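You operate a simulated robot arm through the tools that you are given. There is no shell and no other tool. Be economical: measure what you need, move in short steps, check, and stop when the job is done.

The job below is to be done with a simulated two-armed robot. You get a single attempt, and the scene is never put back.

Task
Change the water in the cell whose dial reads highest.
Fine: green, yellow or purple; selector on its colour, drain it empty, close the valve, fill to the line with the fill button; leave the other two alone.

It is judged by the outcome, as a careful person would: the job done as asked, and still so three seconds after it is handed in. It fails if anything else is knocked over, pushed out of place, dropped, spilled or broken.

Robot
Two 7-joint arms with fingered hands on one trunk, on a base that drives. Base frame: it is fixed to the floor where the robot stands at the start and does not move with it; the origin is under the middle of the robot, x ahead of it, y to its left, z up; the surface under the hand at the start is at about z = 90. Lengths are in cm, angles in rad, forces in N, time in s.
The left shoulder is at the start at [5.2, 17.4, 109.3], the right one opposite. With the tool pointing down near the work surface each hand reaches from about 30 to 74 cm from the robot's upright axis, wherever it stands, measured 20 degrees to its own side. Places, roughly: drain valve [30, 10, 90]; fill button [40, 10, 100]; selector knob [50, 10, 90]. Payload 3.8 kg a hand.
The TCP of each hand is the grasp point between the finger pads, 2.6 cm short of the fingertips. In the tool frame z runs along the fingers and y along their closing line. Largest opening 13.2 cm; the body of the gripper starts 7.3 cm behind the TCP. The gripper is a hand of 3 fingers: y runs from the thumb to the fingers, the wrist lies at [0, 0, -22.4] in the tool frame.
Orientation is that of the tool frame in the base frame, as a unit quaternion [w, x, y, z]. With the fingers straight down and closing along the base's y, the tool's x points along the base's -x, its y along +y and its z along -z.

Tools
- The arms move only by the tool play_rows. It takes "left_plan", "right_plan" or both (then of equal length, played together; a hand with none holds still); each is a list of rows, each an object (a shift or turn left out is 0) with "translation": the shift along the base's x, y, z in units of 25 mm (1.0 is 25 mm), a list of three; "rotation": the turn, a rotation vector about the base's x, y, z in units of 8 degrees (1.0 is 8 degrees), a list of three. In form: [{"translation": [tx, ty, tz], "rotation": [rx, ry, rz]}, ...]. A call has 1 to 10 rows; each row shifts and turns the commanded pose from where the row before left it. A call with a number of a shift or a turn outside -1 to 1 is refused whole. Rows are played at 5 a second. More than 5 cm and 0.15 rad between two rows, and nothing of the call is played. Where a pose cannot be reached the arm comes as near as it can. A force on the tool above 70 N (or 10 N above the force at the start of the call, whichever is more), or a blocked arm, ends the call early, and 0.2 s more pass. In this call time passes only in rows, and 0.2 s behind the last. The reply holds the time, the measured pose of the TCP, the force on the tool along the base axes, the opening and the grip force, in the units named above and with some noise, with the torque about the TCP (base axes, N m) and any sound that the robot's microphone picked up.
- Cameras (640 x 400 px; columns grow to the right, rows downward): "scene" is now at [18.01, 2.93, 101.31]; the picture's right is [0.33, -0.94, 0.00], its down [0.09, 0.03, -1.00] and it looks along [0.94, 0.33, 0.09] (base axes); focal length 214 px, centre (320, 200). "left" rides on the left gripper at [-6.2, 0.3, -9.2] in its tool frame; the picture's right is [-0.05, -1.00, 0.00], its down [0.83, -0.04, -0.56] and it looks along [0.55, -0.03, 0.83] (tool axes); focal length 230 px, centre (320, 200). "right" rides on the right gripper at [6.2, 0.3, -9.2] in its tool frame; the picture's right is [-0.05, 1.00, 0.00], its down [-0.83, -0.04, -0.56] and it looks along [-0.55, -0.03, 0.83] (tool axes); focal length 230 px, centre (320, 200).
- get_image(camera): a new picture of that camera. The clock stands still meanwhile.
- lift_body(by): slides the trunk up (or, below 0, down) by that many cm; the arms and the scene camera ride with it, the base frame stays. It gives what a move gives, with no picture.
- base_move(legs): drives the robot by 1 to 6 legs, each [ahead, left, turn to the left] in cm, cm and rad, along the robot's own axes; the way and the turn of a leg run together, so that a leg with both is an arc; at most 150 cm and 3.142 rad a leg. The arms and the cameras ride along, it lands a little off, and it stops where it bumps. It gives what a move gives.
- finger_targets(finger1, finger2, thumb_bend, hand): sets how far each is bent, from 0 (flat) to 1 (curled in); at 0.3 the hand is open as for a grip, at 0.7 the pads meet at the TCP. One left out holds its place. A second passes; each finger stops where it meets its share of the squeeze, and holds until it gets a number again. It is the only way to open and close the hand. It gives what a move gives, with no picture; readings hold the bend of each and the force on the fingers (four entries, about 0 where the hand has none), thumb and palm.
- aim_head(pan, tilt): turns the head with the scene camera to pan (to the left, within 1.047 rad either way) and tilt (down, from -0.506 to 1.204), counted from straight ahead of the robot. It gives what a move gives.
- locate(camera, pixels): for up to 12 pixels [column, row] of the newest picture of that camera ("zoom" is the newest enlarged one), the place [x, y, z] in the base frame of the surface seen there, good to about 0.2 cm. The clock stands still meanwhile.
- inspect(camera, box): a new picture of the part [left, top, right, bottom] of that camera's present view, enlarged. The clock stands still meanwhile.
- finish_job(): hands the job in; it is judged then, once.

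Go step by step. Measure first, check grasps and placings, and put right what went wrong. The budget is 80 turns and 62 pictures, counting those below and the enlarged ones. Unless the task says otherwise, let go and move clear before handing in, and close with one line.

The tools are called after "Request:" by a JSON object that holds its "name" and its "arguments". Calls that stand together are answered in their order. play_rows: Moves the arms, as the interface text tells. Its arguments: {"type":"object","properties":{"left_plan":{"type":"array"},"right_plan":{"type":"array"}},"required":[]} The other tools are called the same way: lift_body (by) slides the trunk up or down; finger_targets (finger1, finger2, thumb_bend, hand) moves the fingers one by one; base_move (legs) drives the base; aim_head (pan, tilt) turns the head that bears the scene camera; get_image (camera) takes a picture; locate (camera, pixels) gives the place of the surface under pixels of a picture; inspect (camera, box) takes an enlarged picture of a part of a camera's view; finish_job () hands the job in.

At the start:

```text
time: 0.0
left_eef_pos: [44.1, 25.23, 121.11]
left_tool_rot: [0.0, 0.001, 1.0, 0.0]
left_wrist_force: [-0.6, -0.1, 0.6]
left_torque: [0.04, -0.05, -0.03]
left_grip_width: 13.19
left_gripper_force: 0.1
left_shape: jaw
left_bend: [0.3, 0.3, 0.3]
left_finger forces: [0.0, 0.0, 0.0, 0.0, 0.0, 0.0]
right_eef_pos: [35.23, -11.84, 100.1]
right_tool_rot: [0.0, -0.001, 1.0, 0.0]
right_wrist_force: [-0.2, -0.9, 0.2]
right_torque: [0.0, 0.0, -0.02]
right_grip_width: 13.2
right_gripper_force: 0.2
right_shape: jaw
right_bend: [0.3, 0.3, 0.3]
right_finger forces: [0.0, 0.1, 0.0, 0.0, 0.0, 0.1]
trunk travel left (down, up): [-40.0, 8.2]
robot x, y, heading: [-0.07, -0.03, 0.002]
head pan, tilt: [0.335, -0.094]
```

scene: 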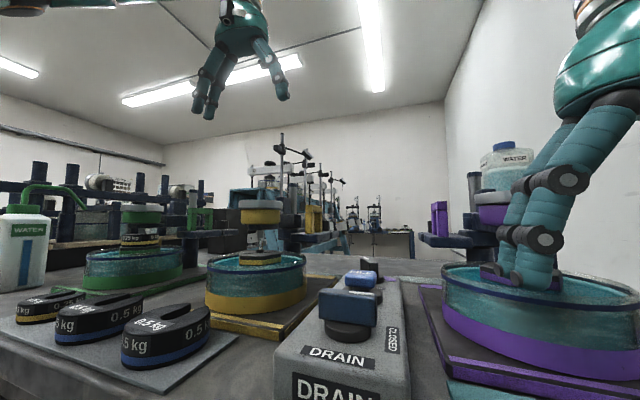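
right: 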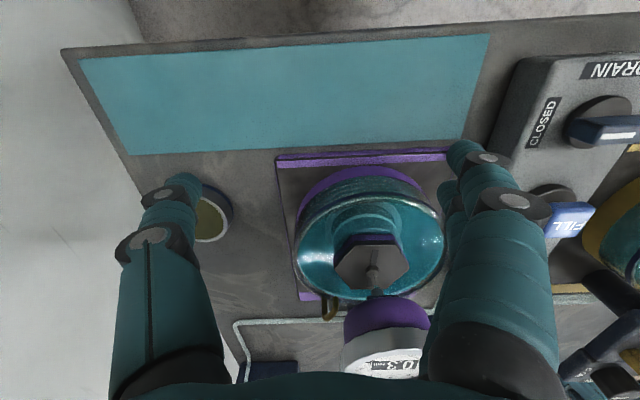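
left: 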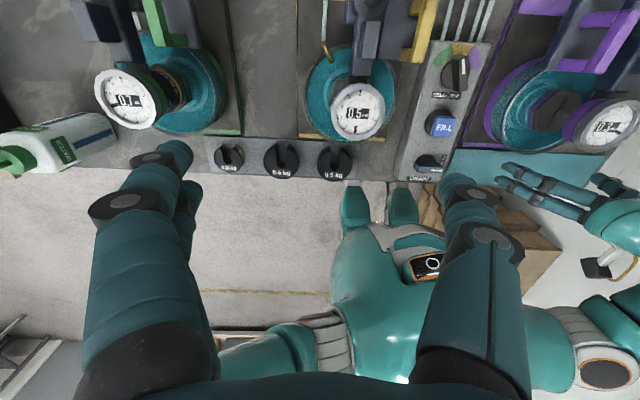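

The left picture shows three dials (at about [130,100], [358,110], [605,128]) and the control block at [440,110]. I'll enlarge these to read them.

Request:
{"name": "inspect", "arguments": {"camera": "left", "box": [80, 50, 200, 125]}}

Request:
{"name": "inspect", "arguments": {"camera": "left", "box": [300, 70, 420, 145]}}

Request:
{"name": "inspect", "arguments": {"camera": "left", "box": [540, 85, 640, 148]}}

Request:
{"name": "inspect", "arguments": {"camera": "left", "box": [380, 30, 540, 190]}}

```text
5.33 times, centred on (140, 88) of left
```

zoom: 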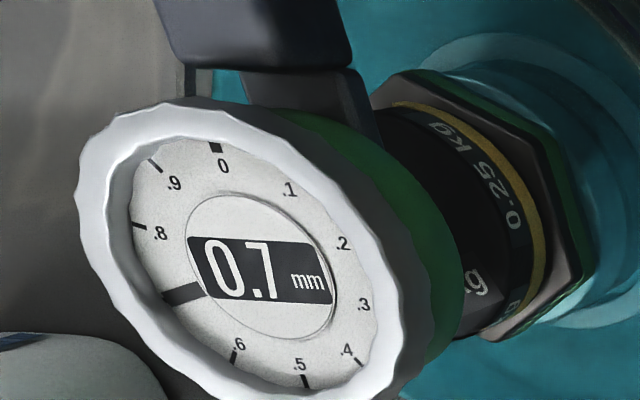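

```text
5.33 times, centred on (360, 108) of left
```

zoom: 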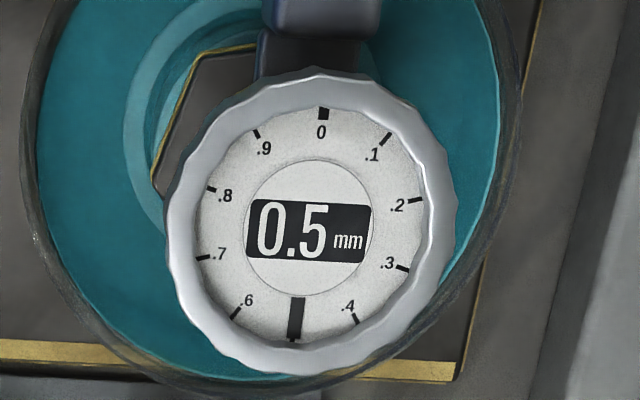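

```text
6.35 times, centred on (590, 116) of left
```

zoom: 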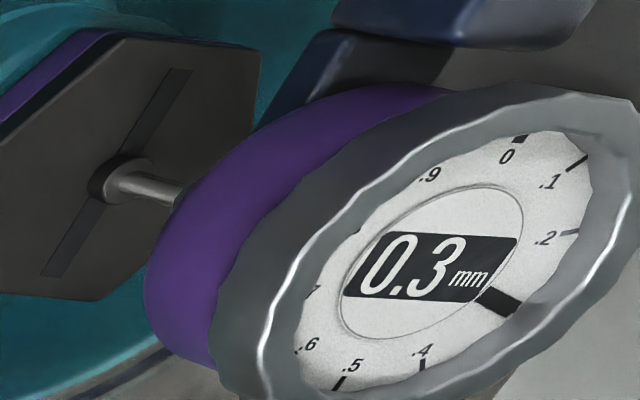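

```text
2.50 times, centred on (460, 110) of left
```

zoom: 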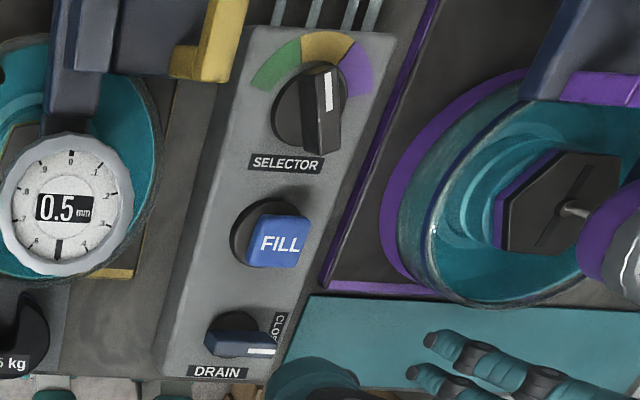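

Green reads 0.7, yellow 0.5 and purple 0.3, so green is the cell. The selector is on yellow and the valve on closed. I'll measure the controls in the last zoom.

Request:
{"name": "locate", "arguments": {"camera": "zoom", "pixels": [[324, 75], [330, 148], [328, 105], [285, 135], [262, 240], [285, 222], [272, 265], [215, 340], [240, 342], [275, 350], [190, 280], [280, 55]]}}

Request:
{"name": "inspect", "arguments": {"camera": "scene", "box": [60, 190, 220, 300]}}

Request:
{"name": "inspect", "arguments": {"camera": "scene", "box": [270, 240, 430, 400]}}

```text
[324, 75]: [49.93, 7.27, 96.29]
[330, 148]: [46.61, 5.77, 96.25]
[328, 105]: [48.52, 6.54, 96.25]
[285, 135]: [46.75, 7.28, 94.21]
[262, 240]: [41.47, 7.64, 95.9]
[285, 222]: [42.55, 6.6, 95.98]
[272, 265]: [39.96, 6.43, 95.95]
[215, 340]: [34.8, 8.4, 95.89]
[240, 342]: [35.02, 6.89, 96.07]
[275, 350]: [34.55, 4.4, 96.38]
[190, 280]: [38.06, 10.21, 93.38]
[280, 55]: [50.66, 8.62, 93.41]
```

```text
3.64 times, centred on (140, 245) of scene
```

zoom: 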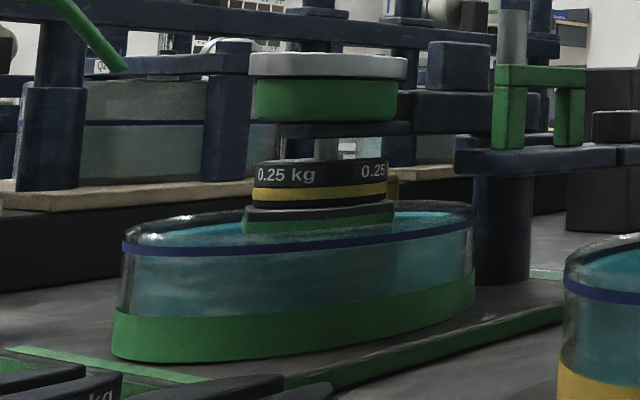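

```text
2.50 times, centred on (350, 320) of scene
```

zoom: 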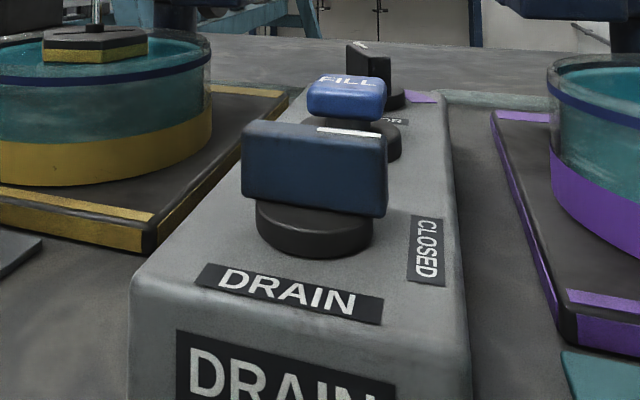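

Selector, button and valve run along x≈48, 41 and 35 at y≈6.5–7, with tops at about z=96. I'll locate more points on the edges, the cell and the obstacles in the raw pictures.

Request:
{"name": "inspect", "arguments": {"camera": "left", "box": [400, 35, 500, 135]}}

Request:
{"name": "locate", "arguments": {"camera": "left", "pixels": [[358, 110], [384, 110], [350, 90], [440, 45], [478, 50], [402, 175], [446, 178], [605, 128], [140, 95], [410, 45], [320, 150], [380, 80]]}}

Request:
{"name": "locate", "arguments": {"camera": "scene", "pixels": [[130, 258], [130, 280], [95, 290], [255, 295], [255, 275], [140, 215], [262, 215], [357, 308], [332, 305], [350, 330], [100, 270], [175, 262]]}}

```text
4.00 times, centred on (450, 85) of left
```

zoom: 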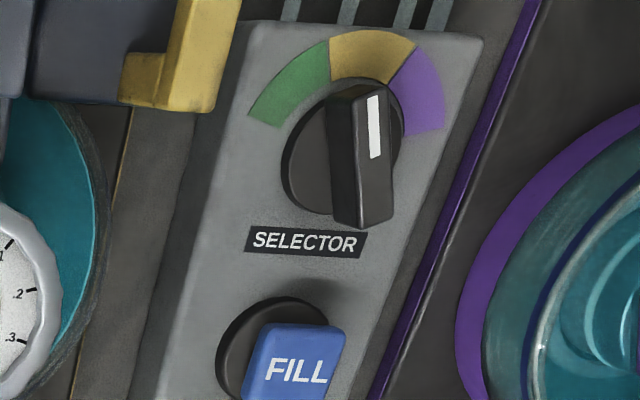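

```text
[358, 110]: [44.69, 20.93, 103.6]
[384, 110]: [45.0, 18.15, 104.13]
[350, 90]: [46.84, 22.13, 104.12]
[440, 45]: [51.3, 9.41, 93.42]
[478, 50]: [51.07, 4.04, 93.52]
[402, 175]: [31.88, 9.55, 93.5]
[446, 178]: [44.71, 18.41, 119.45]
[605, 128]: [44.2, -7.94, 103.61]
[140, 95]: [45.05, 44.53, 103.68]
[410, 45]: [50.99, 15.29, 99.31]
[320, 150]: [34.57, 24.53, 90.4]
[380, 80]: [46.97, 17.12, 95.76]
```

```text
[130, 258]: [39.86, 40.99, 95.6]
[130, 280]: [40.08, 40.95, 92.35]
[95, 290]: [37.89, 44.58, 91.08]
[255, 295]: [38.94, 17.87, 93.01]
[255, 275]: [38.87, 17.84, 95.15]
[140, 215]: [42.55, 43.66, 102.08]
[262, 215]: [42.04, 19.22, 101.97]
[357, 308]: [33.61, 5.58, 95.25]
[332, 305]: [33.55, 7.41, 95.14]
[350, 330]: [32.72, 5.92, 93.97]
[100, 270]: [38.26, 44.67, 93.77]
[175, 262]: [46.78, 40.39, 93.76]
```

Next I'll measure the selector's handle corners and hub, plus the nearby yellow bracket, in the zoom.

Request:
{"name": "locate", "arguments": {"camera": "zoom", "pixels": [[335, 105], [385, 90], [362, 195], [390, 215], [338, 215], [300, 180], [393, 120], [205, 60], [205, 105], [300, 75], [270, 335], [335, 340]]}}

Request:
{"name": "inspect", "arguments": {"camera": "left", "box": [390, 100, 490, 200]}}

```text
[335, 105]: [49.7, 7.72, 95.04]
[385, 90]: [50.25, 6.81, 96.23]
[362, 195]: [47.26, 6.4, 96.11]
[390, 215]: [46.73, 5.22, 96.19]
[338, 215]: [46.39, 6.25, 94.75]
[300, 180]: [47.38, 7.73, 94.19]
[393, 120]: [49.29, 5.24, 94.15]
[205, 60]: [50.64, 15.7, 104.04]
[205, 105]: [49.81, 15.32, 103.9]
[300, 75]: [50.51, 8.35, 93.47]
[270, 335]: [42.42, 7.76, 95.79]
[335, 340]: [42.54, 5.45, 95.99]
```

```text
4.00 times, centred on (440, 150) of left
```

zoom: 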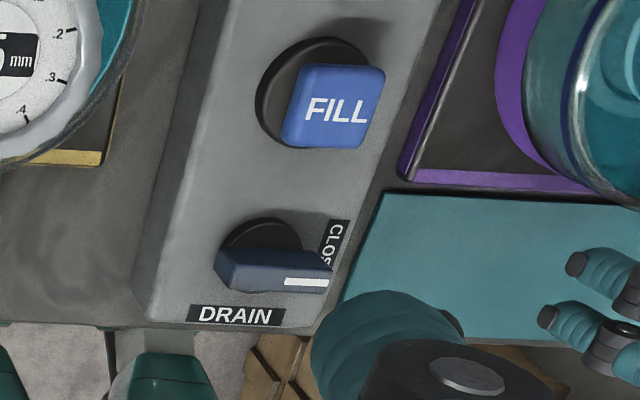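

Handle centre is about [48.3, 6.5], with its top at 96.2, and the yellow dial starts at y≥17.5. I'll narrow the left hand, bring it above the selector, and lift the right hand a little out of the way.

Request:
{"name": "finger_targets", "arguments": {"hand": "left", "finger1": 0.52, "finger2": 0.52, "thumb_bend": 0.52}}

Request:
{"name": "play_rows", "arguments": {"left_plan": [{"translation": [0.21, -0.935, -0.4]}, {"translation": [0.21, -0.935, -0.4]}, {"translation": [0.21, -0.935, -0.4]}, {"translation": [0.21, -0.935, -0.4]}, {"translation": [0.21, -0.935, -0.4]}, {"translation": [0.21, -0.935, -0.4]}, {"translation": [0.21, -0.935, -0.4]}, {"translation": [0.21, -0.935, -0.4]}], "right_plan": [{"translation": [0, 0, 1]}, {"translation": [0, 0, 1]}, {"translation": [0, 0, 1]}, {"translation": [0, 0, 1]}, {"translation": [0, -0.5, 0]}, {"translation": [0, -0.5, 0]}, {"translation": [0, -0.5, 0]}, {"translation": [0, -0.5, 0]}]}}

Request:
{"name": "get_image", "arguments": {"camera": "left"}}

Request:
{"name": "get_image", "arguments": {"camera": "scene"}}

```text
time: 1.0
left_eef_pos: [44.0, 25.17, 121.17]
left_tool_rot: [0.0, 0.0, 1.0, 0.001]
left_wrist_force: [-1.0, 0.3, -0.3]
left_torque: [0.03, 0.0, 0.01]
left_grip_width: 6.19
left_gripper_force: 0.1
left_shape: fingers
left_bend: [0.52, 0.52, 0.52]
left_finger forces: [0.1, 0.1, 0.0, 0.0, 0.0, 0.1]
right_eef_pos: [35.24, -11.79, 99.96]
right_tool_rot: [0.0, 0.0, 1.0, -0.001]
right_wrist_force: [0.3, 0.3, 0.4]
right_torque: [0.06, -0.01, 0.01]
right_grip_width: 13.2
right_gripper_force: 0.0
right_shape: jaw
right_bend: [0.3, 0.3, 0.3]
right_finger forces: [0.1, 0.0, 0.1, 0.1, 0.1, 0.0]
trunk travel left (down, up): [-40.0, 8.2]
robot x, y, heading: [-0.1, 0.15, 0.001]
head pan, tilt: [0.335, -0.094]
```

```text
time: 2.8
left_eef_pos: [48.19, 6.34, 113.11]
left_tool_rot: [0.0, -0.001, 1.0, 0.0]
left_wrist_force: [0.0, 0.7, -0.8]
left_torque: [0.01, 0.02, 0.0]
left_grip_width: 6.14
left_gripper_force: 0.0
left_shape: fingers
left_bend: [0.52, 0.52, 0.52]
left_finger forces: [0.0, 0.0, 0.0, 0.0, 0.0, 0.1]
right_eef_pos: [35.26, -16.85, 110.04]
right_tool_rot: [0.0, 0.0, 1.0, 0.0]
right_wrist_force: [-0.5, 0.0, -0.3]
right_torque: [0.02, -0.02, -0.01]
right_grip_width: 13.17
right_gripper_force: 0.1
right_shape: jaw
right_bend: [0.3, 0.3, 0.3]
right_finger forces: [0.0, 0.0, 0.0, 0.0, 0.0, 0.0]
trunk travel left (down, up): [-40.0, 8.2]
robot x, y, heading: [0.43, -0.36, 0.0]
head pan, tilt: [0.335, -0.094]
```

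```text
50 pictures are left
```

left: 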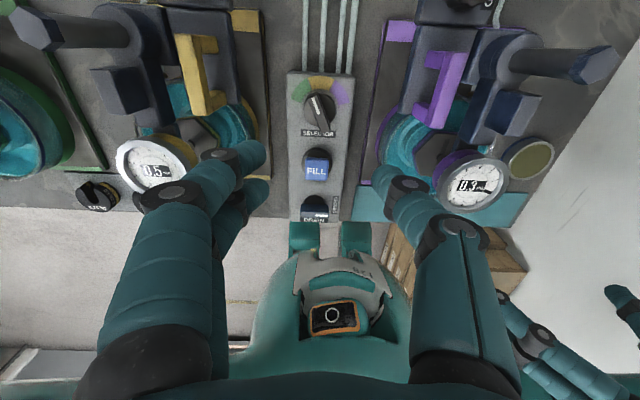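

```text
49 pictures are left
```

scene: 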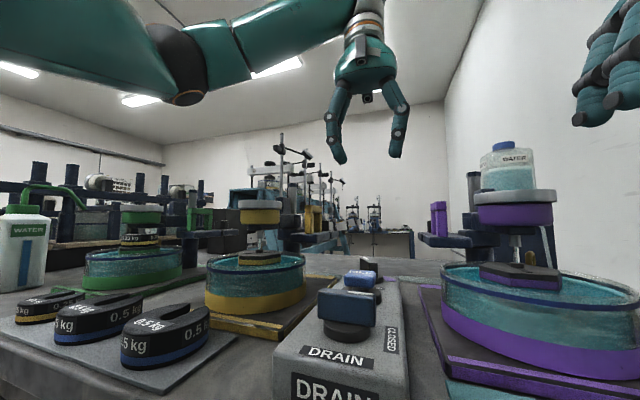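

The hand is above the selector with both dials clear. I'll zoom on the selector to get its exact angle and the wedge directions.

Request:
{"name": "inspect", "arguments": {"camera": "left", "box": [280, 65, 360, 145]}}

```text
5.00 times, centred on (320, 105) of left
```

zoom: 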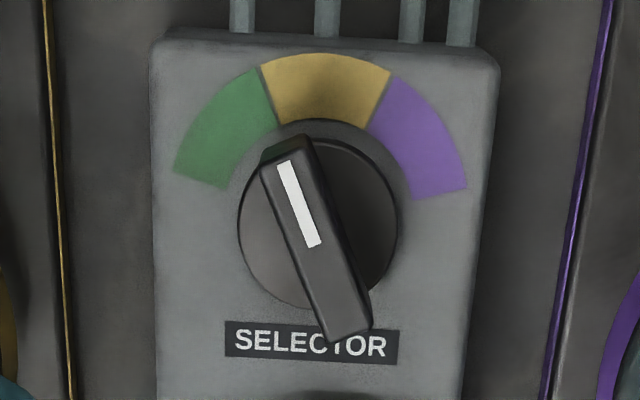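

Request:
{"name": "locate", "arguments": {"camera": "zoom", "pixels": [[268, 160], [305, 148], [330, 335], [368, 320], [315, 240], [195, 178], [265, 72], [390, 72], [462, 188], [225, 125], [244, 225], [395, 225]]}}

```text
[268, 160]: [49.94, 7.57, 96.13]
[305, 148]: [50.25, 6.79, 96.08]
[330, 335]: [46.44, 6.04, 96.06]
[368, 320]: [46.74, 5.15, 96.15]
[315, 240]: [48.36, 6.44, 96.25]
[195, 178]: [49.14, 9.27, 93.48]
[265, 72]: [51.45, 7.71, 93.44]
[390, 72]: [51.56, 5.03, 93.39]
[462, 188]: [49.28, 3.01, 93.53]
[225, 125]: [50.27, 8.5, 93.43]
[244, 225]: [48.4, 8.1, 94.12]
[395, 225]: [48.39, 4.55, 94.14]
```

Selector centre is about [48.35, 6.35]. The handle sits at 24°, right on the green/yellow boundary, and the middle of the green wedge is at about 49°. I'll yaw +24° and descend.

Request:
{"name": "play_rows", "arguments": {"left_plan": [{"translation": [0.06, 0, -0.7], "rotation": [0, 0, 0.76]}, {"translation": [0, 0, -0.7], "rotation": [0, 0, 0.76]}, {"translation": [0, 0, -0.7], "rotation": [0, 0, 0.76]}, {"translation": [0, 0, -0.7], "rotation": [0, 0, 0.76]}, {"translation": [0, 0, -0.7]}, {"translation": [0, 0, -0.7]}, {"translation": [0, 0, -0.7]}, {"translation": [0, 0, -0.7]}]}}

Request:
{"name": "get_image", "arguments": {"camera": "left"}}

Request:
{"name": "get_image", "arguments": {"camera": "scene"}}

```text
time: 4.6
left_eef_pos: [48.37, 6.28, 99.16]
left_tool_rot: [0.0, -0.211, 0.977, 0.0]
left_wrist_force: [-0.7, 0.8, 0.6]
left_torque: [-0.02, -0.02, 0.03]
left_grip_width: 6.16
left_gripper_force: 0.0
left_shape: fingers
left_bend: [0.52, 0.52, 0.52]
left_finger forces: [0.0, 0.0, 0.1, 0.0, 0.0, 0.0]
right_eef_pos: [35.24, -16.78, 110.0]
right_tool_rot: [0.0, 0.0, 1.0, 0.0]
right_wrist_force: [0.4, 0.3, -0.3]
right_torque: [-0.01, -0.04, 0.01]
right_grip_width: 13.17
right_gripper_force: 0.1
right_shape: jaw
right_bend: [0.3, 0.3, 0.3]
right_finger forces: [0.0, 0.1, 0.0, 0.0, 0.0, 0.0]
trunk travel left (down, up): [-40.0, 8.2]
robot x, y, heading: [0.02, 0.2, -0.0]
head pan, tilt: [0.335, -0.094]
```

```text
47 pictures are left
```

left: 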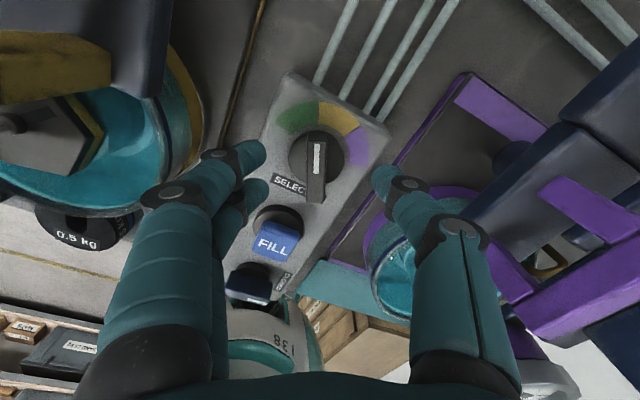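

```text
46 pictures are left
```

scene: 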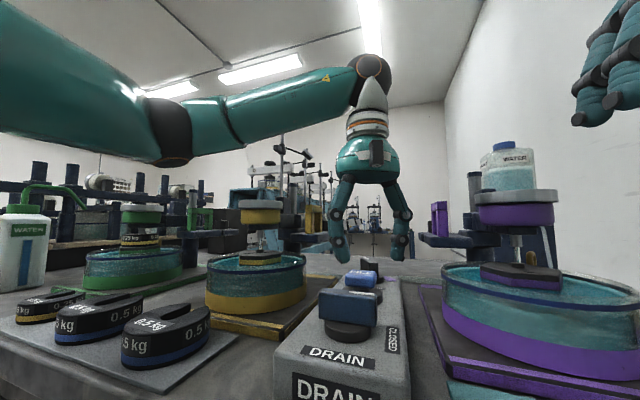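

The handle is aligned between the fingers. I'll descend 1.9 cm and close gently.

Request:
{"name": "play_rows", "arguments": {"left_plan": [{"translation": [0, 0, -0.4]}, {"translation": [0, 0, -0.36]}]}}

Request:
{"name": "finger_targets", "arguments": {"hand": "left", "finger1": 0.67, "finger2": 0.67, "thumb_bend": 0.67}}

Request:
{"name": "get_image", "arguments": {"camera": "left"}}

```text
time: 5.2
left_eef_pos: [48.3, 6.45, 97.31]
left_tool_rot: [-0.001, -0.211, 0.978, 0.001]
left_wrist_force: [-0.5, 0.2, 0.7]
left_torque: [0.02, 0.01, -0.01]
left_grip_width: 6.14
left_gripper_force: 0.0
left_shape: fingers
left_bend: [0.52, 0.52, 0.52]
left_finger forces: [0.0, 0.0, 0.1, 0.0, 0.0, 0.0]
right_eef_pos: [35.28, -16.86, 109.95]
right_tool_rot: [0.0, 0.0, 1.0, 0.0]
right_wrist_force: [0.0, 0.7, -0.3]
right_torque: [0.0, 0.01, 0.02]
right_grip_width: 13.17
right_gripper_force: 0.0
right_shape: jaw
right_bend: [0.3, 0.3, 0.3]
right_finger forces: [0.0, 0.0, 0.0, 0.1, 0.0, 0.0]
trunk travel left (down, up): [-40.0, 8.2]
robot x, y, heading: [0.24, -0.08, -0.003]
head pan, tilt: [0.335, -0.094]
```

```text
time: 6.2
left_eef_pos: [48.25, 6.31, 97.34]
left_tool_rot: [0.0, -0.211, 0.977, 0.001]
left_wrist_force: [-0.2, 0.8, -1.2]
left_torque: [0.02, 0.03, 0.02]
left_grip_width: 1.56
left_gripper_force: 0.8
left_shape: fingers
left_bend: [0.66, 0.66, 0.67]
left_finger forces: [0.8, 0.6, 0.1, 0.0, 0.1, 0.0]
right_eef_pos: [35.32, -16.81, 109.88]
right_tool_rot: [0.0, 0.0, 1.0, 0.001]
right_wrist_force: [-0.7, -0.6, 0.1]
right_torque: [0.0, -0.02, 0.01]
right_grip_width: 13.19
right_gripper_force: 0.1
right_shape: jaw
right_bend: [0.3, 0.3, 0.3]
right_finger forces: [0.1, 0.1, 0.0, 0.0, 0.0, 0.1]
trunk travel left (down, up): [-40.0, 8.2]
robot x, y, heading: [-0.01, 0.27, -0.0]
head pan, tilt: [0.335, -0.094]
```

```text
45 pictures are left
```

left: 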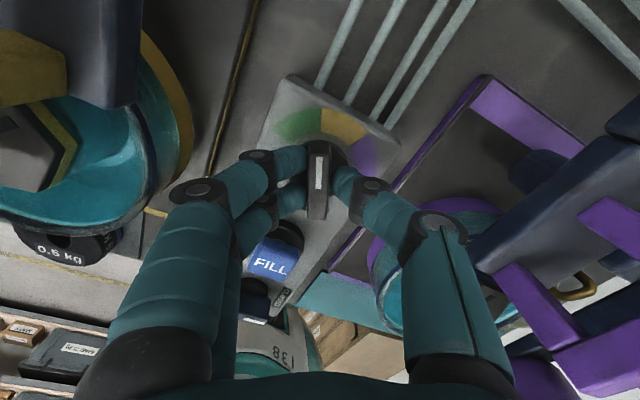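

Two fingers touch the handle and the thumb is nearly there. I'll close a bit more and turn +26° toward green.

Request:
{"name": "finger_targets", "arguments": {"hand": "left", "finger1": 0.68, "finger2": 0.68, "thumb_bend": 0.69}}

Request:
{"name": "play_rows", "arguments": {"left_plan": [{"rotation": [0, 0, 0.65]}, {"rotation": [0, 0, 0.65]}, {"rotation": [0, 0, 0.65]}, {"rotation": [0, 0, 0.65]}, {"rotation": [0, 0, 0.65]}]}}

Request:
{"name": "inspect", "arguments": {"camera": "left", "box": [240, 60, 440, 220]}}

```text
time: 7.2
left_eef_pos: [48.35, 6.46, 97.3]
left_tool_rot: [0.0, -0.212, 0.977, 0.0]
left_wrist_force: [-0.2, 0.4, -1.9]
left_torque: [0.06, 0.02, -0.04]
left_grip_width: 1.4
left_gripper_force: 2.2
left_shape: fingers
left_bend: [0.66, 0.66, 0.68]
left_finger forces: [1.2, 1.1, 0.0, 0.0, 1.3, 0.0]
right_eef_pos: [35.29, -16.81, 110.11]
right_tool_rot: [0.0, 0.0, 1.0, 0.0]
right_wrist_force: [0.1, -0.4, -0.4]
right_torque: [-0.03, 0.0, 0.02]
right_grip_width: 13.19
right_gripper_force: 0.0
right_shape: jaw
right_bend: [0.3, 0.3, 0.3]
right_finger forces: [0.0, 0.0, 0.0, 0.0, 0.1, 0.0]
trunk travel left (down, up): [-40.0, 8.2]
robot x, y, heading: [-0.37, -0.31, 0.003]
head pan, tilt: [0.335, -0.094]
```

```text
time: 8.4
left_eef_pos: [48.33, 6.41, 97.39]
left_tool_rot: [0.0, -0.426, 0.905, -0.002]
left_wrist_force: [-1.4, 1.3, 1.0]
left_torque: [0.04, 0.08, -0.01]
left_grip_width: 1.4
left_gripper_force: 2.7
left_shape: fingers
left_bend: [0.66, 0.66, 0.68]
left_finger forces: [1.6, 2.2, 0.0, 0.0, 1.1, 0.0]
right_eef_pos: [35.12, -16.83, 110.03]
right_tool_rot: [0.0, 0.0, 1.0, -0.001]
right_wrist_force: [1.0, 0.0, 0.0]
right_torque: [-0.01, -0.02, -0.01]
right_grip_width: 13.2
right_gripper_force: 0.1
right_shape: jaw
right_bend: [0.3, 0.3, 0.3]
right_finger forces: [0.0, 0.0, 0.0, 0.0, 0.0, 0.1]
trunk travel left (down, up): [-40.0, 8.2]
robot x, y, heading: [-0.06, 0.31, 0.003]
head pan, tilt: [0.335, -0.094]
```

```text
2.50 times, centred on (340, 140) of left
```

zoom: 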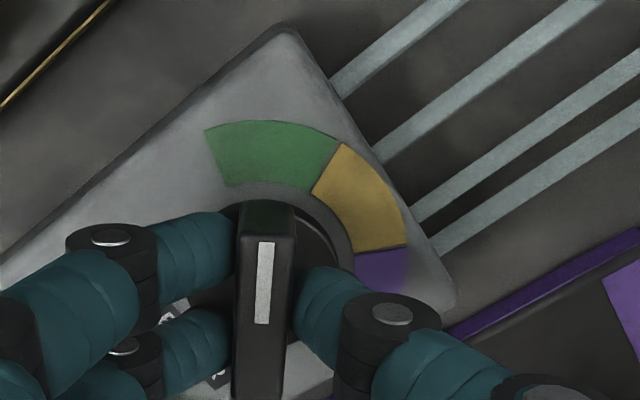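

The handle now points into the middle of the green wedge. I'll release, lift, and check.

Request:
{"name": "finger_targets", "arguments": {"hand": "left", "finger1": 0.54, "finger2": 0.54, "thumb_bend": 0.54}}

Request:
{"name": "play_rows", "arguments": {"left_plan": [{"translation": [0, 0, 1]}, {"translation": [0, 0, 1]}, {"translation": [0, 0, 1]}]}}

Request:
{"name": "inspect", "arguments": {"camera": "left", "box": [220, 50, 420, 210]}}

```text
time: 9.4
left_eef_pos: [48.33, 6.34, 97.3]
left_tool_rot: [0.0, -0.426, 0.905, 0.0]
left_wrist_force: [-0.1, -0.8, -0.2]
left_torque: [0.06, 0.02, -0.01]
left_grip_width: 5.4
left_gripper_force: 0.1
left_shape: fingers
left_bend: [0.54, 0.54, 0.54]
left_finger forces: [0.1, 0.1, 0.0, 0.0, 0.0, 0.0]
right_eef_pos: [35.31, -16.74, 110.01]
right_tool_rot: [0.0, -0.001, 1.0, 0.001]
right_wrist_force: [0.0, 0.3, 0.1]
right_torque: [-0.02, -0.04, -0.01]
right_grip_width: 13.22
right_gripper_force: 0.1
right_shape: jaw
right_bend: [0.3, 0.3, 0.3]
right_finger forces: [0.1, 0.0, 0.0, 0.0, 0.0, 0.1]
trunk travel left (down, up): [-40.0, 8.2]
robot x, y, heading: [0.16, 0.37, -0.004]
head pan, tilt: [0.335, -0.094]
```

```text
time: 10.2
left_eef_pos: [48.4, 6.36, 104.9]
left_tool_rot: [0.0, -0.425, 0.905, -0.001]
left_wrist_force: [-0.2, 0.1, 0.1]
left_torque: [0.0, 0.02, -0.02]
left_grip_width: 5.35
left_gripper_force: 0.1
left_shape: fingers
left_bend: [0.54, 0.54, 0.54]
left_finger forces: [0.1, 0.0, 0.0, 0.0, 0.0, 0.0]
right_eef_pos: [35.28, -16.82, 109.98]
right_tool_rot: [0.001, 0.0, 1.0, 0.0]
right_wrist_force: [-0.2, 0.0, 0.3]
right_torque: [-0.02, 0.0, 0.05]
right_grip_width: 13.19
right_gripper_force: 0.0
right_shape: jaw
right_bend: [0.3, 0.3, 0.3]
right_finger forces: [0.1, 0.0, 0.0, 0.0, 0.0, 0.0]
trunk travel left (down, up): [-40.0, 8.2]
robot x, y, heading: [0.16, -0.1, 0.003]
head pan, tilt: [0.335, -0.094]
```

```text
2.50 times, centred on (320, 130) of left
```

zoom: 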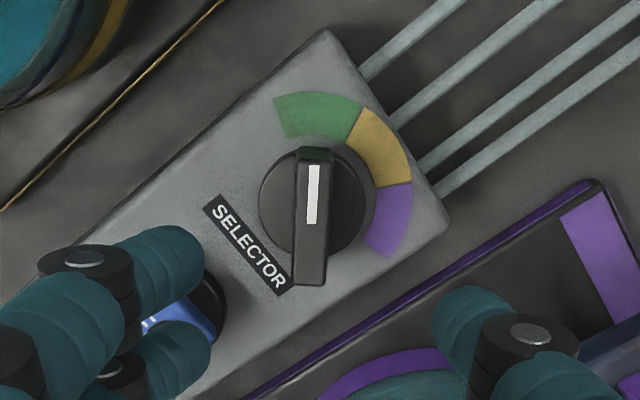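

The selector is cleanly on green. Now I'll move above the drain valve and yaw to 90°.

Request:
{"name": "play_rows", "arguments": {"left_plan": [{"translation": [-0.94, 0, 0.2], "rotation": [0, 0, 0.82]}, {"translation": [-0.94, 0, 0.2], "rotation": [0, 0, 0.82]}, {"translation": [-0.94, 0, 0.2], "rotation": [0, 0, 0.82]}, {"translation": [-0.94, 0, 0], "rotation": [0, 0, 0.82]}, {"translation": [-0.94, 0, 0], "rotation": [0, 0, 0.82]}, {"translation": [-0.94, 0, 0], "rotation": [0, 0, 0.82]}]}}

Request:
{"name": "get_image", "arguments": {"camera": "left"}}

Request:
{"name": "get_image", "arguments": {"camera": "scene"}}

```text
time: 11.6
left_eef_pos: [33.98, 6.34, 106.31]
left_tool_rot: [0.0, -0.706, 0.708, 0.0]
left_wrist_force: [0.1, 0.1, 0.1]
left_torque: [0.0, 0.03, -0.01]
left_grip_width: 5.39
left_gripper_force: 0.1
left_shape: fingers
left_bend: [0.54, 0.54, 0.54]
left_finger forces: [0.0, 0.0, 0.0, 0.0, 0.0, 0.1]
right_eef_pos: [35.24, -16.81, 110.02]
right_tool_rot: [0.001, 0.0, 1.0, 0.001]
right_wrist_force: [0.3, 0.7, 0.3]
right_torque: [-0.03, 0.0, 0.02]
right_grip_width: 13.16
right_gripper_force: 0.0
right_shape: jaw
right_bend: [0.3, 0.3, 0.3]
right_finger forces: [0.0, 0.0, 0.0, 0.0, 0.0, 0.0]
trunk travel left (down, up): [-40.0, 8.2]
robot x, y, heading: [0.12, -0.13, 0.004]
head pan, tilt: [0.335, -0.094]
```

```text
42 pictures are left
```

left: 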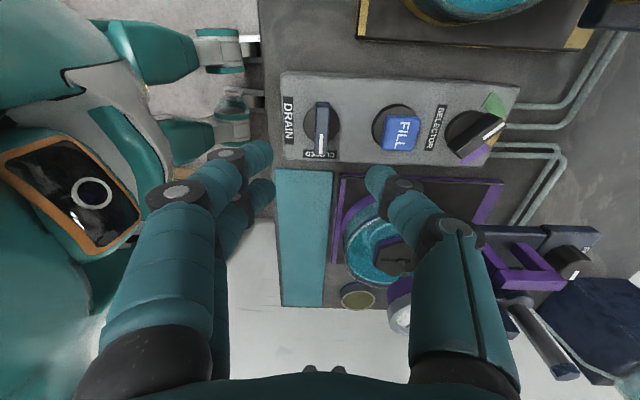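

```text
41 pictures are left
```

scene: 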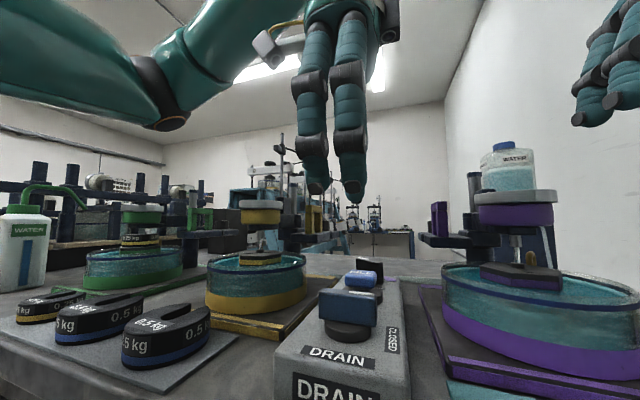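

The valve is in the left picture at [320,125]. I'll zoom and measure the handle.

Request:
{"name": "inspect", "arguments": {"camera": "left", "box": [270, 70, 440, 176]}}

Request:
{"name": "locate", "arguments": {"camera": "left", "pixels": [[317, 106], [327, 106], [316, 153], [327, 153], [322, 130], [303, 125], [340, 125], [385, 133], [418, 133], [402, 118], [402, 148], [378, 122]]}}

```text
3.76 times, centred on (355, 123) of left
```

zoom: 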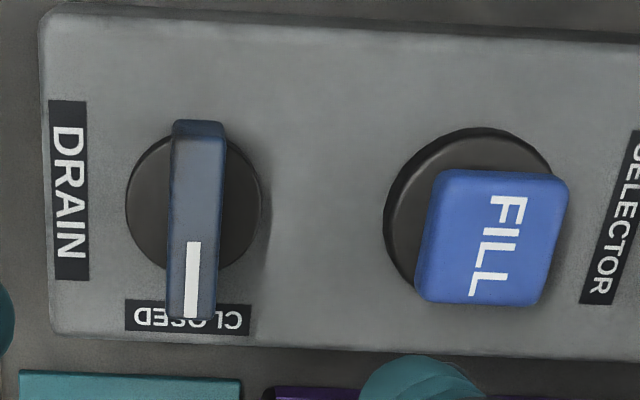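

```text
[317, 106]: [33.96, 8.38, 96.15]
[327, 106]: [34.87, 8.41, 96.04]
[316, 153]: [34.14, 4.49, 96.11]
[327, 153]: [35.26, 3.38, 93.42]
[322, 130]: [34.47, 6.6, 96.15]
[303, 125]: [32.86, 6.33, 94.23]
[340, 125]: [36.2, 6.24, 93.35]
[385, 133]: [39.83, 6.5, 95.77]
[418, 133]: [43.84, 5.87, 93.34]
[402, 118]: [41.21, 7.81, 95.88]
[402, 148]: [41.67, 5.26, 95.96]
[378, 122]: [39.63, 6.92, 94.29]
```

The valve handle centre is [34.5, 6.45] and it lies along y. I'll narrow the fingers so the thumb clears FILL, descend, and grip.

Request:
{"name": "finger_targets", "arguments": {"hand": "left", "finger1": 0.58, "finger2": 0.58, "thumb_bend": 0.58}}

Request:
{"name": "play_rows", "arguments": {"left_plan": [{"translation": [0.2, 0.04, -0.72]}, {"translation": [0, 0, -0.72]}, {"translation": [0, 0, -0.72]}, {"translation": [0, 0, -0.72]}, {"translation": [0, 0, -0.72]}]}}

Request:
{"name": "finger_targets", "arguments": {"hand": "left", "finger1": 0.68, "finger2": 0.68, "thumb_bend": 0.69}}

Request:
{"name": "get_image", "arguments": {"camera": "left"}}

Request:
{"name": "get_image", "arguments": {"camera": "scene"}}

```text
time: 12.6
left_eef_pos: [34.25, 6.34, 106.33]
left_tool_rot: [0.0, -0.706, 0.709, 0.0]
left_wrist_force: [0.2, 0.7, 0.0]
left_torque: [0.0, -0.02, 0.03]
left_grip_width: 4.53
left_gripper_force: 0.0
left_shape: fingers
left_bend: [0.57, 0.57, 0.57]
left_finger forces: [0.0, 0.1, 0.1, 0.1, 0.1, 0.0]
right_eef_pos: [35.22, -16.7, 110.01]
right_tool_rot: [0.0, 0.0, 1.0, 0.0]
right_wrist_force: [0.2, -0.1, 0.1]
right_torque: [0.0, 0.02, -0.02]
right_grip_width: 13.17
right_gripper_force: 0.0
right_shape: jaw
right_bend: [0.3, 0.3, 0.3]
right_finger forces: [0.1, 0.0, 0.0, 0.0, 0.0, 0.1]
trunk travel left (down, up): [-40.0, 8.2]
robot x, y, heading: [-0.36, -0.22, -0.001]
head pan, tilt: [0.335, -0.094]
```

```text
time: 13.8
left_eef_pos: [34.71, 6.44, 97.24]
left_tool_rot: [0.001, -0.705, 0.709, 0.0]
left_wrist_force: [0.5, 0.8, -0.2]
left_torque: [-0.02, 0.0, -0.01]
left_grip_width: 4.52
left_gripper_force: 0.0
left_shape: fingers
left_bend: [0.57, 0.57, 0.57]
left_finger forces: [0.0, 0.0, 0.0, 0.1, 0.0, 0.0]
right_eef_pos: [35.24, -16.75, 110.03]
right_tool_rot: [0.0, 0.0, 1.0, 0.0]
right_wrist_force: [0.1, 0.2, -0.9]
right_torque: [-0.01, -0.01, 0.0]
right_grip_width: 13.22
right_gripper_force: 0.0
right_shape: jaw
right_bend: [0.3, 0.3, 0.3]
right_finger forces: [0.0, 0.1, 0.0, 0.1, 0.0, 0.1]
trunk travel left (down, up): [-40.0, 8.2]
robot x, y, heading: [-0.24, -0.26, -0.002]
head pan, tilt: [0.335, -0.094]
```

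```text
time: 14.8
left_eef_pos: [34.69, 6.3, 97.19]
left_tool_rot: [0.0, -0.705, 0.709, 0.0]
left_wrist_force: [-6.3, -1.5, -4.0]
left_torque: [-0.02, 0.11, 0.03]
left_grip_width: 1.51
left_gripper_force: 3.5
left_shape: fingers
left_bend: [0.64, 0.64, 0.69]
left_finger forces: [3.1, 3.0, 0.1, 0.0, 0.1, 0.0]
right_eef_pos: [35.08, -16.81, 110.0]
right_tool_rot: [0.001, 0.0, 1.0, 0.001]
right_wrist_force: [-0.6, -0.2, -0.4]
right_torque: [0.01, -0.03, 0.0]
right_grip_width: 13.19
right_gripper_force: 0.0
right_shape: jaw
right_bend: [0.3, 0.3, 0.3]
right_finger forces: [0.0, 0.0, 0.0, 0.0, 0.0, 0.0]
trunk travel left (down, up): [-40.0, 8.2]
robot x, y, heading: [-0.07, -0.15, 0.0]
head pan, tilt: [0.335, -0.094]
```

```text
39 pictures are left
```

left: 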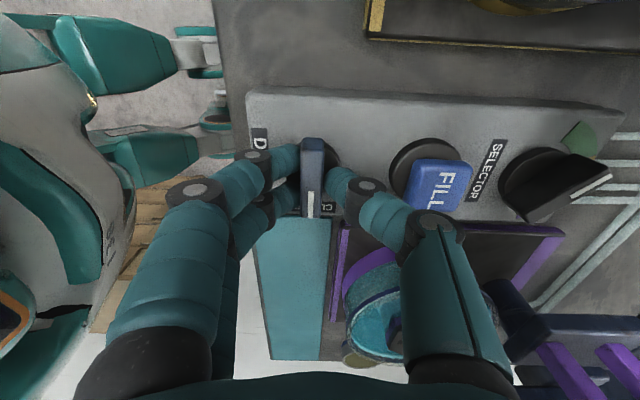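

```text
38 pictures are left
```

scene: 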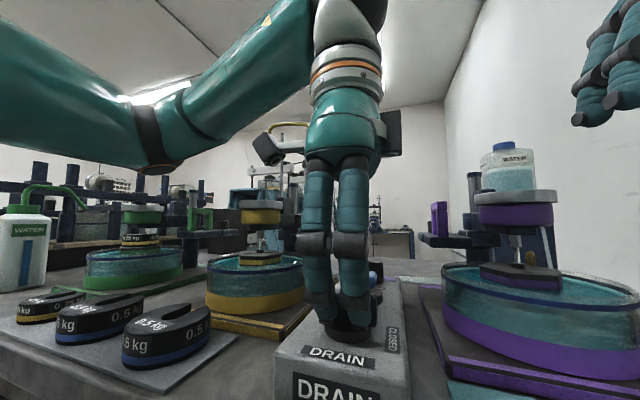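

The handle is held on both sides, with the green cell visible in the scene view. I'll turn clockwise, half way first, and watch the force.

Request:
{"name": "play_rows", "arguments": {"left_plan": [{"translation": [-0.1, 0.04, 0.0]}, {"rotation": [0, 0, -0.9]}, {"rotation": [0, 0, -0.9]}, {"rotation": [0, 0, -0.9]}, {"rotation": [0, 0, -0.9]}, {"rotation": [0, 0, -0.9]}]}}

Request:
{"name": "get_image", "arguments": {"camera": "left"}}

```text
time: 16.2
left_eef_pos: [34.4, 6.46, 97.34]
left_tool_rot: [0.0, -0.451, 0.893, -0.001]
left_wrist_force: [-1.7, -3.0, 1.2]
left_torque: [-0.05, 0.06, 0.03]
left_grip_width: 1.58
left_gripper_force: 2.4
left_shape: fingers
left_bend: [0.65, 0.67, 0.69]
left_finger forces: [2.8, 0.6, 0.1, 0.0, 2.3, 0.0]
right_eef_pos: [35.12, -16.88, 109.9]
right_tool_rot: [0.001, -0.001, 1.0, 0.0]
right_wrist_force: [0.0, 0.2, 0.0]
right_torque: [0.0, 0.0, -0.01]
right_grip_width: 13.21
right_gripper_force: 0.0
right_shape: jaw
right_bend: [0.3, 0.3, 0.3]
right_finger forces: [0.1, 0.0, 0.0, 0.1, 0.1, 0.0]
trunk travel left (down, up): [-40.0, 8.2]
robot x, y, heading: [0.0, -0.39, -0.001]
head pan, tilt: [0.335, -0.094]
```

```text
37 pictures are left
```

left: 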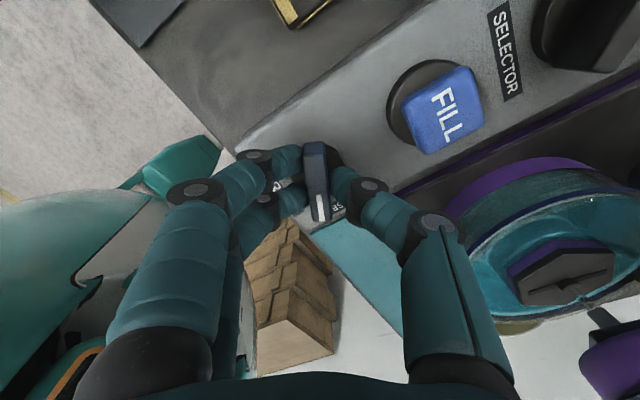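

The handle turns freely with the hand. I'll continue to the full 90°.

Request:
{"name": "play_rows", "arguments": {"left_plan": [{"rotation": [0, 0, -0.97]}, {"rotation": [0, 0, -0.97]}, {"rotation": [0, 0, -0.97]}, {"rotation": [0, 0, -0.97]}, {"rotation": [0, 0, -0.97]}, {"rotation": [0, 0, -0.97]}, {"rotation": [0, 0, -0.97]}]}}

Request:
{"name": "get_image", "arguments": {"camera": "left"}}

Request:
{"name": "get_image", "arguments": {"camera": "scene"}}

```text
time: 17.8
left_eef_pos: [34.54, 6.51, 97.23]
left_tool_rot: [0.001, 0.007, 1.0, 0.0]
left_wrist_force: [-1.6, -2.9, 1.9]
left_torque: [-0.06, 0.01, 0.05]
left_grip_width: 1.63
left_gripper_force: 3.1
left_shape: fingers
left_bend: [0.66, 0.68, 0.68]
left_finger forces: [2.2, 0.0, 0.1, 0.0, 4.5, 0.0]
right_eef_pos: [35.23, -16.79, 110.06]
right_tool_rot: [0.0, 0.0, 1.0, 0.0]
right_wrist_force: [0.2, -0.3, 0.1]
right_torque: [-0.01, -0.03, -0.03]
right_grip_width: 13.19
right_gripper_force: 0.1
right_shape: jaw
right_bend: [0.3, 0.3, 0.3]
right_finger forces: [0.0, 0.0, 0.0, 0.0, 0.0, 0.0]
trunk travel left (down, up): [-40.0, 8.2]
robot x, y, heading: [0.07, 0.24, -0.001]
head pan, tilt: [0.335, -0.094]
```

```text
36 pictures are left
```

left: 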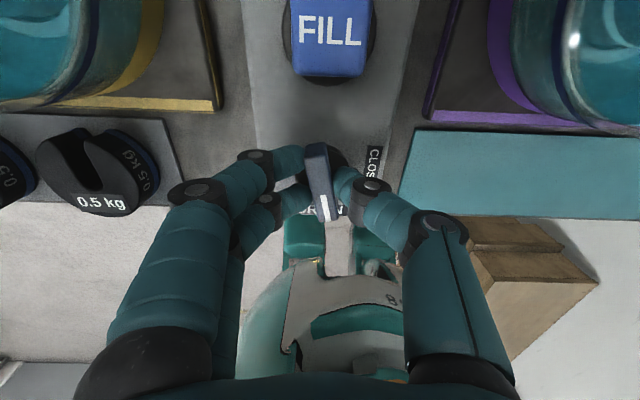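

```text
35 pictures are left
```

scene: 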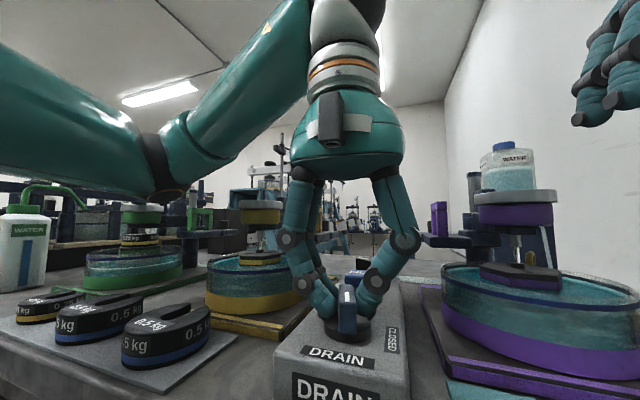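

The handle is nearly pointing at DRAIN, lagging the hand slightly. I'll check the green cell's level.

Request:
{"name": "inspect", "arguments": {"camera": "scene", "box": [60, 190, 220, 300]}}

Request:
{"name": "play_rows", "arguments": {"left_plan": [{"rotation": [0, 0, -0.6]}, {"rotation": [0, 0, -0.5]}, {}, {}, {}]}}

Request:
{"name": "inspect", "arguments": {"camera": "scene", "box": [60, 190, 220, 300]}}

```text
3.64 times, centred on (140, 245) of scene
```

zoom: 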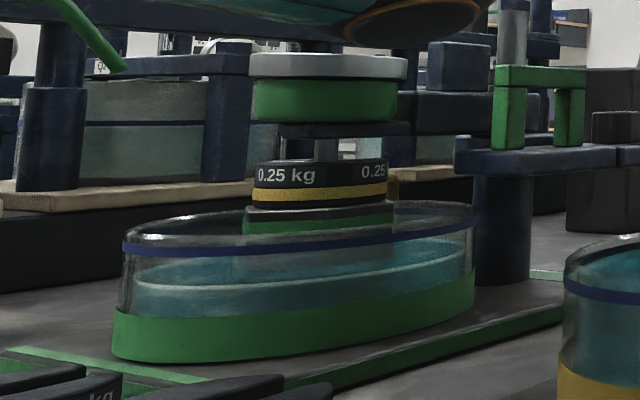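

```text
time: 19.0
left_eef_pos: [34.4, 6.45, 97.23]
left_tool_rot: [0.001, 0.081, 0.997, 0.0]
left_wrist_force: [0.6, -1.6, 3.3]
left_torque: [-0.04, -0.02, 0.14]
left_grip_width: 1.76
left_gripper_force: 4.9
left_shape: fingers
left_bend: [0.65, 0.68, 0.68]
left_finger forces: [4.0, 0.0, 0.0, 0.1, 6.1, 0.0]
right_eef_pos: [35.43, -16.84, 109.93]
right_tool_rot: [0.001, 0.001, 1.0, 0.0]
right_wrist_force: [-0.9, 0.6, 0.1]
right_torque: [0.0, 0.02, 0.01]
right_grip_width: 13.2
right_gripper_force: 0.2
right_shape: jaw
right_bend: [0.3, 0.3, 0.3]
right_finger forces: [0.1, 0.0, 0.0, 0.1, 0.0, 0.0]
trunk travel left (down, up): [-40.0, 8.2]
robot x, y, heading: [-0.16, 0.06, 0.001]
head pan, tilt: [0.335, -0.094]
```

```text
3.64 times, centred on (140, 245) of scene
```

zoom: 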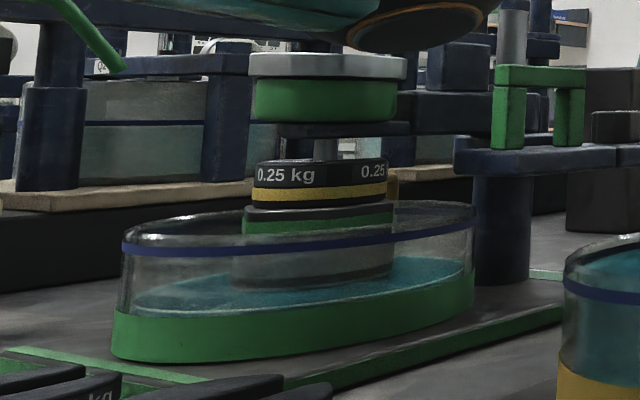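

The level drops quickly and the valve is at its stop. I'll ease the twist a little and wait for it to drain.

Request:
{"name": "play_rows", "arguments": {"left_plan": [{"rotation": [0, 0, 0.3]}, {}, {}, {}, {}, {}, {}, {}, {}, {}]}}

Request:
{"name": "play_rows", "arguments": {"left_plan": [{}, {}, {}, {}, {}, {}, {}, {}, {}, {}]}}

Request:
{"name": "inspect", "arguments": {"camera": "scene", "box": [60, 190, 220, 300]}}

```text
time: 21.2
left_eef_pos: [34.56, 6.45, 97.19]
left_tool_rot: [0.001, 0.06, 0.998, 0.001]
left_wrist_force: [1.1, -2.2, 2.7]
left_torque: [-0.06, 0.0, 0.09]
left_grip_width: 1.69
left_gripper_force: 2.9
left_shape: fingers
left_bend: [0.65, 0.68, 0.68]
left_finger forces: [2.5, 0.1, 0.0, 0.1, 4.9, 0.0]
right_eef_pos: [35.19, -16.88, 109.99]
right_tool_rot: [0.001, 0.001, 1.0, 0.0]
right_wrist_force: [1.5, -0.1, 0.2]
right_torque: [-0.01, 0.01, 0.03]
right_grip_width: 13.19
right_gripper_force: 0.0
right_shape: jaw
right_bend: [0.3, 0.3, 0.3]
right_finger forces: [0.0, 0.0, 0.0, 0.0, 0.2, 0.1]
trunk travel left (down, up): [-40.0, 8.2]
robot x, y, heading: [-0.2, -0.14, -0.001]
head pan, tilt: [0.335, -0.094]
```

```text
time: 23.4
left_eef_pos: [34.57, 6.5, 97.23]
left_tool_rot: [-0.001, 0.061, 0.998, 0.0]
left_wrist_force: [1.1, -1.6, 2.2]
left_torque: [-0.05, -0.02, 0.09]
left_grip_width: 1.68
left_gripper_force: 4.1
left_shape: fingers
left_bend: [0.65, 0.68, 0.68]
left_finger forces: [2.6, 0.0, 0.0, 0.1, 4.9, 0.0]
right_eef_pos: [35.18, -16.98, 109.98]
right_tool_rot: [0.0, 0.0, 1.0, 0.0]
right_wrist_force: [0.0, 0.0, -0.8]
right_torque: [0.05, 0.0, 0.01]
right_grip_width: 13.2
right_gripper_force: 0.0
right_shape: jaw
right_bend: [0.3, 0.3, 0.3]
right_finger forces: [0.1, 0.0, 0.0, 0.0, 0.0, 0.0]
trunk travel left (down, up): [-40.0, 8.2]
robot x, y, heading: [0.02, 0.19, 0.002]
head pan, tilt: [0.335, -0.094]
```

```text
3.64 times, centred on (140, 245) of scene
```

zoom: 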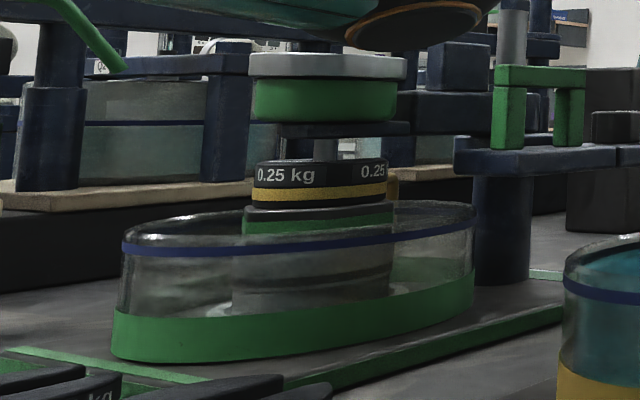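

The teal is gone and the far inner green band and grey floor are visible through the glass, so the cell looks empty. I'll wait 2 s more, then close the valve with a full turn back.

Request:
{"name": "play_rows", "arguments": {"left_plan": [{}, {}, {}, {}, {}, {}, {}, {}, {}, {}]}}

Request:
{"name": "inspect", "arguments": {"camera": "scene", "box": [80, 230, 200, 300]}}

Request:
{"name": "play_rows", "arguments": {"left_plan": [{"rotation": [0, 0, 0.9]}, {"rotation": [0, 0, 0.9]}, {"rotation": [0, 0, 0.9]}, {"rotation": [0, 0, 0.9]}, {"rotation": [0, 0, 0.9]}, {"rotation": [0, 0, 0.9]}, {"rotation": [0, 0, 0.9]}]}}

Request:
{"name": "get_image", "arguments": {"camera": "left"}}

```text
time: 25.6
left_eef_pos: [34.56, 6.54, 97.37]
left_tool_rot: [0.0, 0.061, 0.998, 0.0]
left_wrist_force: [0.6, -2.9, 3.4]
left_torque: [-0.05, 0.02, 0.07]
left_grip_width: 1.71
left_gripper_force: 3.9
left_shape: fingers
left_bend: [0.65, 0.68, 0.68]
left_finger forces: [2.5, 0.0, 0.0, 0.0, 5.0, 0.0]
right_eef_pos: [35.18, -16.88, 109.97]
right_tool_rot: [0.0, -0.001, 1.0, 0.0]
right_wrist_force: [0.1, 0.5, 0.6]
right_torque: [-0.03, 0.0, 0.02]
right_grip_width: 13.19
right_gripper_force: 0.1
right_shape: jaw
right_bend: [0.3, 0.3, 0.3]
right_finger forces: [0.1, 0.1, 0.0, 0.1, 0.0, 0.1]
trunk travel left (down, up): [-40.0, 8.2]
robot x, y, heading: [-0.13, -0.14, 0.001]
head pan, tilt: [0.335, -0.094]
```

```text
5.33 times, centred on (140, 265) of scene
```

zoom: 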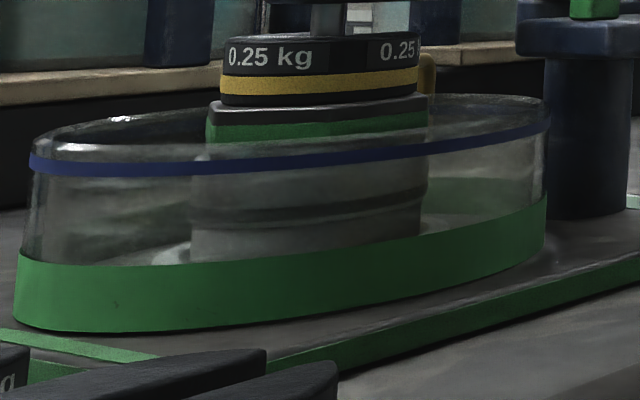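

```text
time: 27.2
left_eef_pos: [34.49, 6.69, 97.4]
left_tool_rot: [0.001, -0.37, 0.929, 0.0]
left_wrist_force: [-0.4, -0.8, -0.9]
left_torque: [0.0, 0.02, -0.06]
left_grip_width: 1.3
left_gripper_force: 2.9
left_shape: fingers
left_bend: [0.68, 0.66, 0.68]
left_finger forces: [0.2, 2.2, 0.0, 0.0, 2.4, 0.0]
right_eef_pos: [35.15, -16.91, 109.97]
right_tool_rot: [0.0, 0.0, 1.0, 0.0]
right_wrist_force: [0.6, -0.7, -0.3]
right_torque: [0.0, 0.02, -0.01]
right_grip_width: 13.18
right_gripper_force: 0.1
right_shape: jaw
right_bend: [0.3, 0.3, 0.3]
right_finger forces: [0.1, 0.0, 0.0, 0.1, 0.0, 0.0]
trunk travel left (down, up): [-40.0, 8.2]
robot x, y, heading: [-0.11, -0.28, -0.003]
head pan, tilt: [0.335, -0.094]
```

```text
30 pictures are left
```

left: 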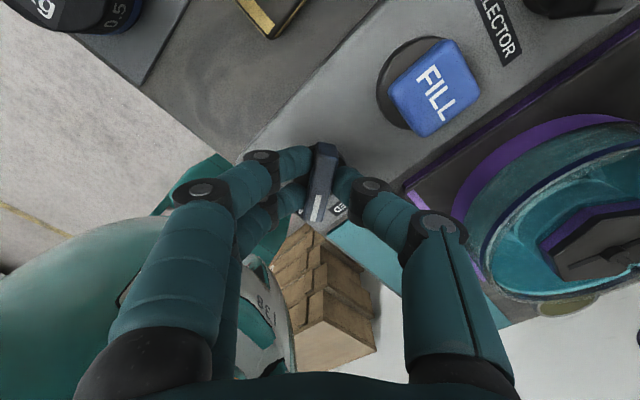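

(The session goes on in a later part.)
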